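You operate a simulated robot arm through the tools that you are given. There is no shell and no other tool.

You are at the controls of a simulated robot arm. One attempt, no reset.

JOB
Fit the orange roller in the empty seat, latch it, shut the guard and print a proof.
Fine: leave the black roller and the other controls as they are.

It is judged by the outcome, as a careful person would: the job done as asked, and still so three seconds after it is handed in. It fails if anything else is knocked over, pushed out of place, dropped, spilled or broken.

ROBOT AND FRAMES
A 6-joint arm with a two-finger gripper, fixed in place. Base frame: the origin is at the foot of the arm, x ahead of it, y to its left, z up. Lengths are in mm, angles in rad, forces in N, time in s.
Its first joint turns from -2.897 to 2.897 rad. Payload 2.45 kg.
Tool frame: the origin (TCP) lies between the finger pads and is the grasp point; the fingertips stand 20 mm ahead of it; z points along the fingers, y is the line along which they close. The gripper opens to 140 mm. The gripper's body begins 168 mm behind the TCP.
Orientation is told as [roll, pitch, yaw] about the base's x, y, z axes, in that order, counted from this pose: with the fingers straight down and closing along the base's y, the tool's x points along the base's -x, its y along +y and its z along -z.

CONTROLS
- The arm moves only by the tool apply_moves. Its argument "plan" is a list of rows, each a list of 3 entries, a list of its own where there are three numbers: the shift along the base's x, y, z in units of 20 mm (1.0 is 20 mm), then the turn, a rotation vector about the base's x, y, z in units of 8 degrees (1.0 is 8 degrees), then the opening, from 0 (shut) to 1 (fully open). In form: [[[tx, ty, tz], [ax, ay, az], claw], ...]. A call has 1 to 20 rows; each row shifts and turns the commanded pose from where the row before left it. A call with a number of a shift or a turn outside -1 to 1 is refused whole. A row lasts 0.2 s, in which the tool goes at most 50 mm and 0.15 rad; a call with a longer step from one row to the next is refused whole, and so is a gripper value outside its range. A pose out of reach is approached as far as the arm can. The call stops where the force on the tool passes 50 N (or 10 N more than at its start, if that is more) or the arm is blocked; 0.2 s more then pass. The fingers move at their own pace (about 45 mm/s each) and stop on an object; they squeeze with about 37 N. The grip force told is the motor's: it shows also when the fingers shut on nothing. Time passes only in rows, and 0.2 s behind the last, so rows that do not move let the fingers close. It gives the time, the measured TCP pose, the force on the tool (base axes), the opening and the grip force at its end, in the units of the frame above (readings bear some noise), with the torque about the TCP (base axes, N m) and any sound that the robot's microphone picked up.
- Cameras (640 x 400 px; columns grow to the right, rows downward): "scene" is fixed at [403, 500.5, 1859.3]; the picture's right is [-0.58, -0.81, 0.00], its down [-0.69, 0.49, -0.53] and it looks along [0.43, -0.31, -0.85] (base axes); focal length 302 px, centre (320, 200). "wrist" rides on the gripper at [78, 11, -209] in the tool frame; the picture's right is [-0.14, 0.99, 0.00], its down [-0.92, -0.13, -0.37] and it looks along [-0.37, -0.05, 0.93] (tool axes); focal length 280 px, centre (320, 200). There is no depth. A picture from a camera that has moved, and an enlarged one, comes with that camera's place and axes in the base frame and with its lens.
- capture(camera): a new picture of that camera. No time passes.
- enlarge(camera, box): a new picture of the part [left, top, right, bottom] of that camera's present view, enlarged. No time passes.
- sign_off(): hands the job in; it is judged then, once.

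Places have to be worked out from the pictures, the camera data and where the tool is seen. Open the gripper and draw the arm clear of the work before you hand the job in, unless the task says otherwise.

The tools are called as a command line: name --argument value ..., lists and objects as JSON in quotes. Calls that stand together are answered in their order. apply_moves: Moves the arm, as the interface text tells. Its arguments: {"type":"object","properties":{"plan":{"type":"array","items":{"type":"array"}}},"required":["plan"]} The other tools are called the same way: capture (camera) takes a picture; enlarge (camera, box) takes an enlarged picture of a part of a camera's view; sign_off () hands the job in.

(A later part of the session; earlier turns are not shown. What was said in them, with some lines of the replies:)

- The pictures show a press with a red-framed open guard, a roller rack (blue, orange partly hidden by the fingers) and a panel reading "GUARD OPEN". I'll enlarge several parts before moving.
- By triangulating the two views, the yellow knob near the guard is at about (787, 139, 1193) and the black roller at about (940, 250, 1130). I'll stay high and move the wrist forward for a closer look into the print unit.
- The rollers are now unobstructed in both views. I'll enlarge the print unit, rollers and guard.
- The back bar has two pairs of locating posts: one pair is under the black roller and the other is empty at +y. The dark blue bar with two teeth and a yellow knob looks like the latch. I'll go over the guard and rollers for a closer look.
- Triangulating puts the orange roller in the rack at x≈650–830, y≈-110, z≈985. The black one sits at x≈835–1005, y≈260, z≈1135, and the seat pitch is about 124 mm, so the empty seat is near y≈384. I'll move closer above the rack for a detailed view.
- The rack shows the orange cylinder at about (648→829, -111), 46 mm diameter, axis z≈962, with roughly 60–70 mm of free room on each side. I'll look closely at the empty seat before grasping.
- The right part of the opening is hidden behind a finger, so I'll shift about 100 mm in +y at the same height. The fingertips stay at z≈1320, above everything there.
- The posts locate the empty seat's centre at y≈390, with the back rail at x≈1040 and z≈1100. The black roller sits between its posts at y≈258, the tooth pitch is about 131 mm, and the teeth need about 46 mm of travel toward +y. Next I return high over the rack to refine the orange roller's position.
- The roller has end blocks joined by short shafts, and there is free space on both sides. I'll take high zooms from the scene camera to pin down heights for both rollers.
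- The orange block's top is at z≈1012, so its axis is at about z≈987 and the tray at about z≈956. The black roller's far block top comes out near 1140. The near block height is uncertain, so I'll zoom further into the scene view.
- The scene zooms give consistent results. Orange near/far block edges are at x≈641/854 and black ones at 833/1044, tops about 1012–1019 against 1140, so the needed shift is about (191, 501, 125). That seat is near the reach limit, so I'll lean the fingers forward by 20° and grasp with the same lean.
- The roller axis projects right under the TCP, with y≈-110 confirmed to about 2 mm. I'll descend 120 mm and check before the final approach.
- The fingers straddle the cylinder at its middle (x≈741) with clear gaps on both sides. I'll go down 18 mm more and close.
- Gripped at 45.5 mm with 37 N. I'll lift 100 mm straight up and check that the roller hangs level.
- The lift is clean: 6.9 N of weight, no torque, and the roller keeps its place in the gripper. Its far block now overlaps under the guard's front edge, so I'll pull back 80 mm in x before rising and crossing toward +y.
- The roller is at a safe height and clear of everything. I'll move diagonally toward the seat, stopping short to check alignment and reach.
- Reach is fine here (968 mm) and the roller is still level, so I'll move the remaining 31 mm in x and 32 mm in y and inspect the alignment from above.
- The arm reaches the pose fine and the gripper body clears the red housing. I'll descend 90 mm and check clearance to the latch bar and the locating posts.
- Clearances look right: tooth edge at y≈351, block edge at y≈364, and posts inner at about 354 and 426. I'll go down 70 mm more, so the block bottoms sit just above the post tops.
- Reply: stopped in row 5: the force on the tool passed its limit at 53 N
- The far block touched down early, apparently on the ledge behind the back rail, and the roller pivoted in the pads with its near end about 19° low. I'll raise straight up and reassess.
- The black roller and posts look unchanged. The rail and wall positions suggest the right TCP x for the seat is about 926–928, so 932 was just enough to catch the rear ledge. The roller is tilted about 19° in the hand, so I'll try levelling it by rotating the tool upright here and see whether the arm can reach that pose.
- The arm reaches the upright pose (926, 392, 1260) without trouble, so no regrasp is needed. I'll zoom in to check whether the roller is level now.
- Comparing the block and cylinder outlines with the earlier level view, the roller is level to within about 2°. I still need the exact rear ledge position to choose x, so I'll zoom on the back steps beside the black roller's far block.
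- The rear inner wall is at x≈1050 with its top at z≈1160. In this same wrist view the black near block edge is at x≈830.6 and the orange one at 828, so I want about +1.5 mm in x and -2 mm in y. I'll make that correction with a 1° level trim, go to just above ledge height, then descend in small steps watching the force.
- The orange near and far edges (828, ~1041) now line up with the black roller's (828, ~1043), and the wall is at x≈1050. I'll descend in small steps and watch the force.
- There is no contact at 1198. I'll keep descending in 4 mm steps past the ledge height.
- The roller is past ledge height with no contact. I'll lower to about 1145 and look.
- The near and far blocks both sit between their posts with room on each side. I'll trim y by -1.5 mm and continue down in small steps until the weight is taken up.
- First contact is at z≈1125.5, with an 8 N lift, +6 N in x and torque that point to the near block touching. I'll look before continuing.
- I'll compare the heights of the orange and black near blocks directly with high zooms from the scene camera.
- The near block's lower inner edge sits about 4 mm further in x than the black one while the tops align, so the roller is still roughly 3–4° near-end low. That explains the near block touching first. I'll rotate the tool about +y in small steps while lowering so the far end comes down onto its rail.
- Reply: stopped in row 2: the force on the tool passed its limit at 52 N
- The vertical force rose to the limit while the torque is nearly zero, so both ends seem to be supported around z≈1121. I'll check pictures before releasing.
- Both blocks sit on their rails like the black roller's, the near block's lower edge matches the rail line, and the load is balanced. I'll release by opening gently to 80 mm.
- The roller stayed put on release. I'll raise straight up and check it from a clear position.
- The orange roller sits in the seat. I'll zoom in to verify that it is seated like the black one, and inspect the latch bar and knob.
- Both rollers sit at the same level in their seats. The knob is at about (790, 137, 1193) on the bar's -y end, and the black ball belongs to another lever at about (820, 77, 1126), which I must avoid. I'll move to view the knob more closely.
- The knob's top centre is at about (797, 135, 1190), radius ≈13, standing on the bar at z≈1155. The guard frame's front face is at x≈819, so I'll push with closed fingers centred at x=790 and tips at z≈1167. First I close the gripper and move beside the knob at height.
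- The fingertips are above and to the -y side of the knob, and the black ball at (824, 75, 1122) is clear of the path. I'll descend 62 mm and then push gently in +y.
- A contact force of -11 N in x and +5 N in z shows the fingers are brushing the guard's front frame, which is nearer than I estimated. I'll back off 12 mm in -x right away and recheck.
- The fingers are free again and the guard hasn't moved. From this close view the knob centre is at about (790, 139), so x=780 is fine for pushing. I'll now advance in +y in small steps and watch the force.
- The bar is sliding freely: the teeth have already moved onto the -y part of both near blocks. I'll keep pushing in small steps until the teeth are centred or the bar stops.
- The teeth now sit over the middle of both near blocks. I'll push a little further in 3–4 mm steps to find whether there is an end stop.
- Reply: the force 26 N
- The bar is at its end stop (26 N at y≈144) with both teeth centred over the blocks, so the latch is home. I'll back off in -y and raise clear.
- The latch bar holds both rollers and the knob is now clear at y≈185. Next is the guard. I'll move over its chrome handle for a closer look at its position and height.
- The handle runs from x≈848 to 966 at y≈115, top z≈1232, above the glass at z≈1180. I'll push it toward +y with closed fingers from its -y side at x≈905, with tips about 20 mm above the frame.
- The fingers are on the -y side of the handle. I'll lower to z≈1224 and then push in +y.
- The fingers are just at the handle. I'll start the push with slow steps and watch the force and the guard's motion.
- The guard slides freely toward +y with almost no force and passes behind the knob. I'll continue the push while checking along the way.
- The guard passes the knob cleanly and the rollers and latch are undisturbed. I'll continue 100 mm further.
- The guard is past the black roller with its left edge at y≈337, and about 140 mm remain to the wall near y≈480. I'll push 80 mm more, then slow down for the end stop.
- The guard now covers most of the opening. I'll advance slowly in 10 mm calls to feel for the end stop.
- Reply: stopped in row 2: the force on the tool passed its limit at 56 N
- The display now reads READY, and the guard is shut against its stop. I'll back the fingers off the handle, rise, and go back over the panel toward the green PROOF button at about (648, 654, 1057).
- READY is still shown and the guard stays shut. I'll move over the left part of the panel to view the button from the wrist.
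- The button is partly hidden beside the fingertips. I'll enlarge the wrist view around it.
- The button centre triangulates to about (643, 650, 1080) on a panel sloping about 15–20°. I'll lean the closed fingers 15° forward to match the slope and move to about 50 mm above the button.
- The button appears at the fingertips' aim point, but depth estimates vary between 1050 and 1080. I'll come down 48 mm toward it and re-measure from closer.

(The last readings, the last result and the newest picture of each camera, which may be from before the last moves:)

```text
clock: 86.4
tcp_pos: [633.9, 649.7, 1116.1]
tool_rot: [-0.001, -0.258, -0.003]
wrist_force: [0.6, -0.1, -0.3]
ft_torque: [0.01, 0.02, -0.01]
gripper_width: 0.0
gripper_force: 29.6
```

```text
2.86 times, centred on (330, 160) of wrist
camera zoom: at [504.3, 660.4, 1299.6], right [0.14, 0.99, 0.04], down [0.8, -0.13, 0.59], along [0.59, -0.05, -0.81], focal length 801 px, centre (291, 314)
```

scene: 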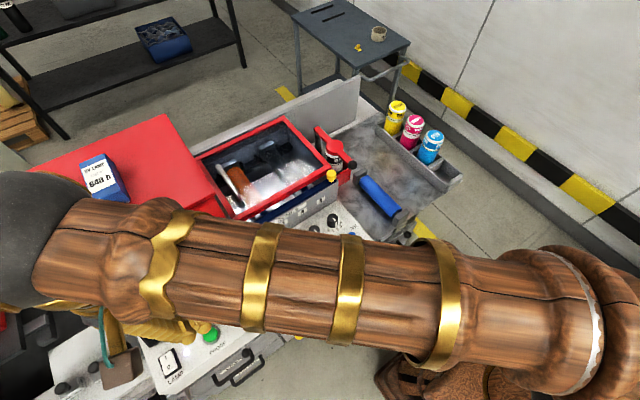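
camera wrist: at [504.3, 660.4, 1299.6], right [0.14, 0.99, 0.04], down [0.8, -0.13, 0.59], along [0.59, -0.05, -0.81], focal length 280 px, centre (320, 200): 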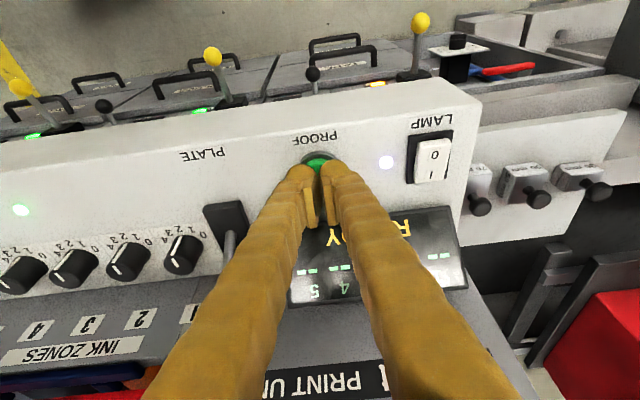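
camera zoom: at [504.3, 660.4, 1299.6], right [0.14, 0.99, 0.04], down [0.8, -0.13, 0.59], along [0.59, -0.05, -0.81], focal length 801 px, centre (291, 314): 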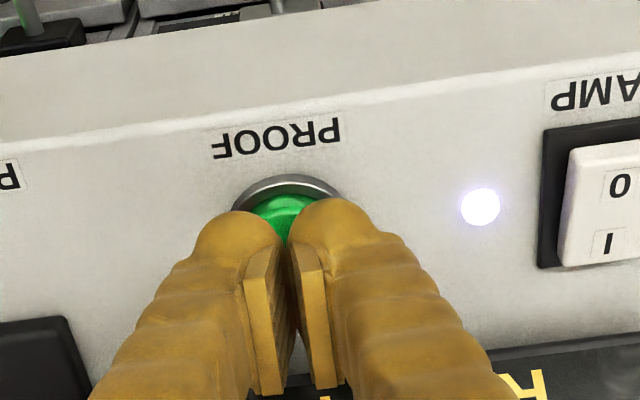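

Wrist-to-wrist triangulation puts the panel labels at z≈1054–1061 and the button centre at about (650, 650.5, 1055–1062). The tip is at about (639, 650, 1097), so I'll move along the tool axis in small steps until contact.

apply_moves --plan '[[[0.13, 0.02, -0.5], [0, 0, 0], 0], [[0.13, 0.02, -0.5], [0, 0, 0], 0]]'

apply_moves --plan '[[[0.06, 0, -0.25], [0, 0, 0], 0]]'

enlarge --camera "wrist" --box '[250, 90, 410, 230]'

enlarge --camera "scene" --box '[120, 250, 290, 390]'

```text
clock: 87.0
tcp_pos: [639.5, 650.3, 1096.6]
tool_rot: [-0.002, -0.258, -0.003]
wrist_force: [-0.1, 0.2, -0.8]
ft_torque: [0.0, -0.01, 0.01]
gripper_width: 0.0
gripper_force: 29.1
```

```text
clock: 87.4
tcp_pos: [640.9, 650.0, 1092.4]
tool_rot: [0.0, -0.26, -0.004]
wrist_force: [-1.3, 0.0, 1.5]
ft_torque: [0.0, 0.06, 0.0]
gripper_width: 5.9
gripper_force: 29.2
heard: click
```

```text
2.86 times, centred on (330, 160) of wrist
camera zoom: at [510.7, 660.9, 1275.2], right [0.14, 0.99, 0.04], down [0.8, -0.13, 0.59], along [0.59, -0.05, -0.81], focal length 801 px, centre (291, 314)
```

zoom: 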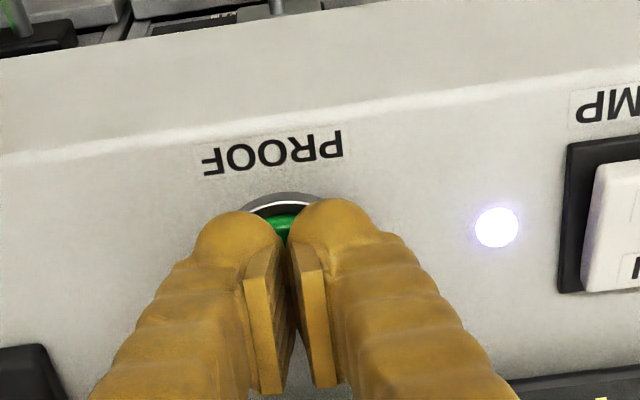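

```text
2.86 times, centred on (205, 320) of scene
camera zoom: at [403.0, 500.5, 1859.3], right [-0.58, -0.81, 0.0], down [-0.69, 0.49, -0.53], along [0.43, -0.31, -0.85], focal length 861 px, centre (649, -143)
```

zoom: 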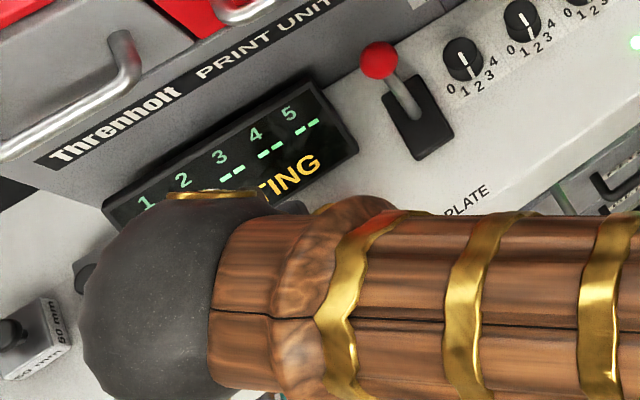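

A click was heard and the display changed to "…TING" (printing). I'll retract straight back along the tool axis and rise so the button releases.

apply_moves --plan '[[[-0.06, 0, 0.25], [0, 0, 0], 0], [[-0.13, 0, 0.5], [0, 0, 0], 0], [[-0.2, 0, 0.8], [0, 0, 0], 0], [[-0.2, 0, 1], [0, 0, 0], 0], [[-0.2, 0, 1], [0, 0, 0], 0], [[-0.2, 0, 1], [0, 0, 0], 0], [[-0.2, 0, 1], [0, 0, 0], 0], [[0, 0, 1], [0, 0, 0], 0], [[0, 0, 1], [0, 0.2, 0], 0], [[0, 0, 1], [0, 0.2, 0], 0], [[0, 0, 1], [0, 0.2, 0], 0]]'

capture --camera "wrist"

capture --camera "scene"

```text
clock: 89.8
tcp_pos: [617.6, 651.3, 1282.4]
tool_rot: [0.0, -0.174, -0.004]
wrist_force: [-0.5, 0.8, -0.5]
ft_torque: [-0.01, -0.01, -0.04]
gripper_width: 0.0
gripper_force: 29.8
```

```text
taken
camera wrist: at [503.1, 661.0, 1476.4], right [0.14, 0.99, 0.02], down [0.84, -0.13, 0.52], along [0.52, -0.05, -0.85], focal length 280 px, centre (320, 200)
```

wrist: 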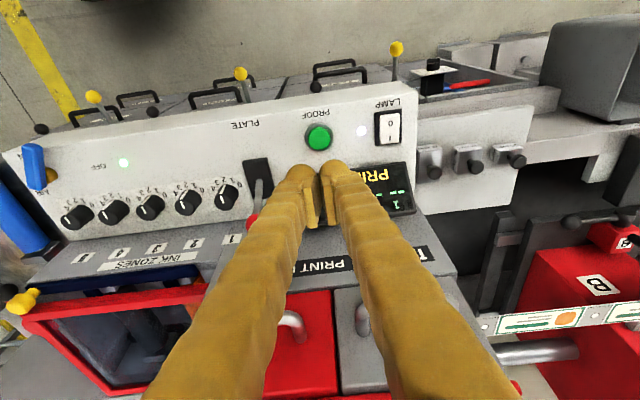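

```text
taken
```

scene: 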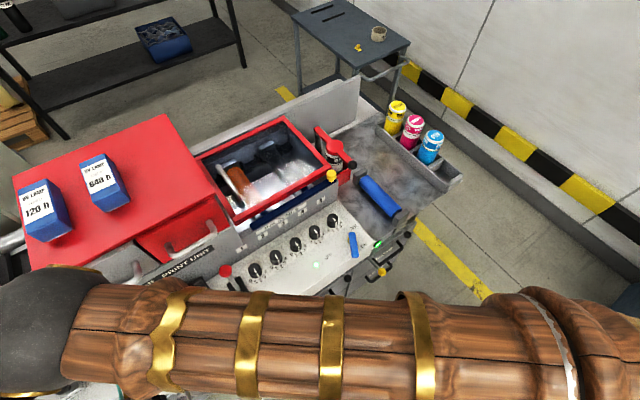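

The display reads PRINTING and the button is released. I'll raise and draw the arm back clear of the press, opening the gripper on the way while the proof runs.

apply_moves --plan '[[[-0.3, 0, 1], [0, 0.3, 0], 0], [[-0.3, 0, 1], [0, 0.3, 0], 0], [[-0.3, 0, 1], [0, 0.3, 0], 0], [[-0.3, 0, 1], [0, 0.3, 0], 0], [[-0.3, -0.5, 1], [0, 0, 0], 0.3], [[-0.3, -1, 1], [0, 0, 0], 0.6], [[-0.2, -1, 0.5], [0, 0, 0], 1], [[-0.2, -1, 0.5], [0, 0, 0], 1], [[0, -1, 0.5], [0, 0, 0], 1], [[0, -1, 0.5], [0, 0, 0], 1], [[0, -1, 0.5], [0, 0, 0], 1], [[0, -1, 0], [0, 0, 0], 1], [[0, -1, 0], [0, 0, 0], 1], [[0, -1, 0], [0, 0, 0], 1], [[0, -1, 0], [0, 0, 0], 1], [[0, -1, 0], [0, 0, 0], 1], [[0, -1, 0], [0, 0, 0], 1], [[0, -1, 0], [0, 0, 0], 1], [[0, -1, 0], [0, 0, 0], 1], [[0, -1, 0], [0, 0, 0], 1]]'

capture --camera "scene"

enlarge --camera "scene" --box '[120, 260, 250, 350]'

```text
clock: 94.0
tcp_pos: [572.4, 340.1, 1453.6]
tool_rot: [-0.001, -0.007, -0.003]
wrist_force: [-1.0, 0.2, -0.3]
ft_torque: [0.0, 0.02, 0.04]
gripper_width: 140.0
gripper_force: 0.0
```

```text
taken
```

scene: 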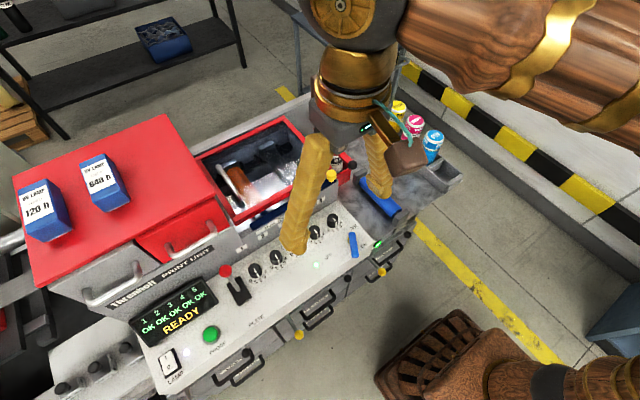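

```text
4.44 times, centred on (185, 305) of scene
camera zoom: at [403.0, 500.5, 1859.3], right [-0.58, -0.81, 0.0], down [-0.69, 0.49, -0.53], along [0.43, -0.31, -0.85], focal length 1340 px, centre (920, -267)
```

zoom: 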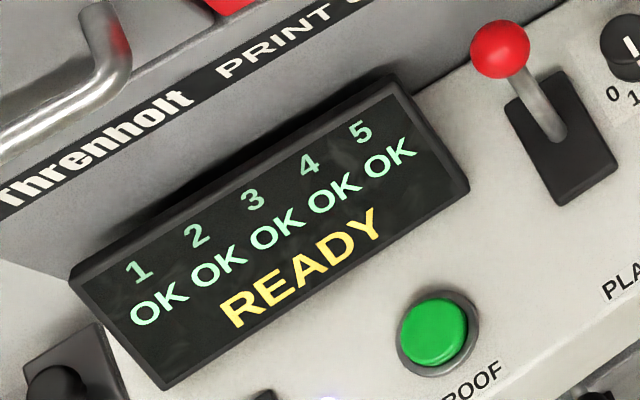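

The proof is done: all five zones read OK and the display shows READY. I'll draw the arm further clear and do a last check of the press and surroundings.

apply_moves --plan '[[[-0.5, -1, 0.5], [0, 0, 0], 1], [[-0.5, -1, 0.5], [0, 0, 0], 1], [[-0.5, -1, 0.5], [0, 0, 0], 1], [[-0.5, -1, 0.5], [0, 0, 0], 1], [[-0.5, -1, 0.5], [0, 0, 0], 1], [[-0.5, -1, 0.5], [0, 0, 0], 1], [[-0.5, -1, 0.5], [0, 0, 0], 1], [[-0.5, -1, 0.5], [0, 0, 0], 1], [[-0.5, -1, 0], [0, 0, 0], 1], [[-0.5, -1, 0], [0, 0, 0], 1], [[0, -1, 0], [0, 0, 0], 1], [[0, -1, 0], [0, 0, 0], 1]]'

capture --camera "scene"

capture --camera "wrist"

enlarge --camera "scene" --box '[180, 100, 400, 270]'

```text
clock: 96.6
tcp_pos: [472.6, 100.3, 1532.5]
tool_rot: [-0.001, -0.007, -0.005]
wrist_force: [-0.3, 0.4, 0.6]
ft_torque: [0.0, 0.04, 0.06]
gripper_width: 139.7
gripper_force: 0.1
```

```text
taken
```

scene: 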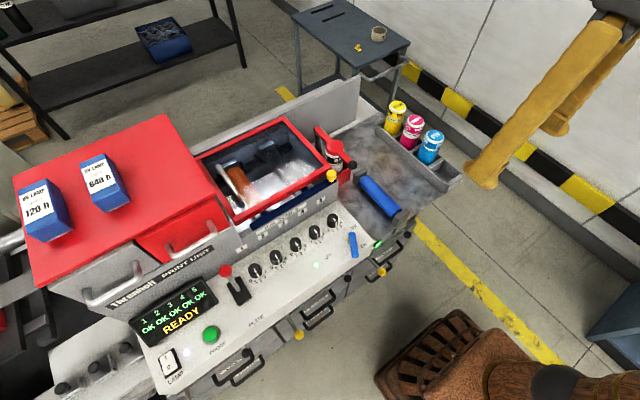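

```text
taken
camera wrist: at [392.4, 110.6, 1743.0], right [0.14, 0.99, 0.0], down [0.92, -0.13, 0.38], along [0.37, -0.05, -0.93], focal length 280 px, centre (320, 200)
```

wrist: 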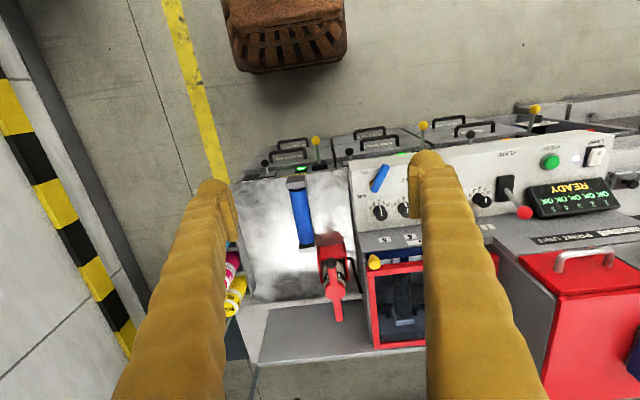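

```text
2.35 times, centred on (290, 185) of scene
camera zoom: at [403.0, 500.5, 1859.3], right [-0.58, -0.81, 0.0], down [-0.69, 0.49, -0.53], along [0.43, -0.31, -0.85], focal length 709 px, centre (391, 235)
```

zoom: 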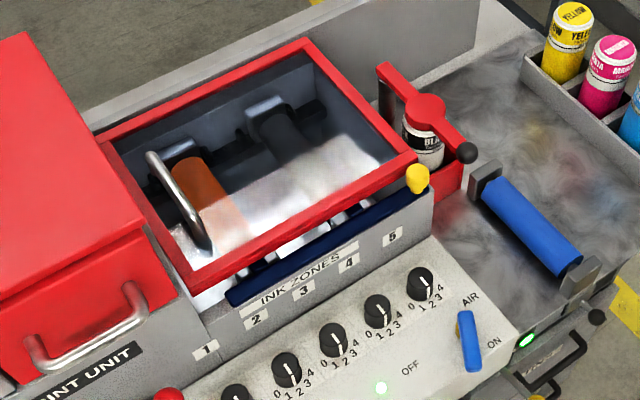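

The final check shows:
- **Roller:** the orange roller is in the seat, latched beside the black one.
- **Guard and proof:** the guard is shut and the display reads OK ×5 / READY.
- **Surroundings:** the knobs, AIR switch, cans and blue roller are unchanged.
- **Arm:** it is clear of the press with the gripper open.

I'm handing the job in.

sign_off

```text
The job is handed in.
```

The orange roller is in the empty seat and latched, the guard is shut, and the proof printed. After the run the display showed OK on all five zones and READY.

- **Seating:** On the first try the roller's far end caught the ledge behind the back rail and tilted in the gripper. I lifted it, levelled it and lowered it again, and it now sits level with the black roller.
- **Latch:** The blue bar is against its end stop, with a tooth over each roller's near end block. On the way down to it the closed fingers brushed the guard's front frame at about 11 N. I backed off, and the guard did not move.
- **Guard and proof:** The guard is shut against its stop. I pressed PROOF once, and the display went to PRINTING before the OK result.

The black roller and the other controls look as they did at the start, and nothing was knocked over or dropped. I opened the gripper and drew the arm clear of the press before handing in.
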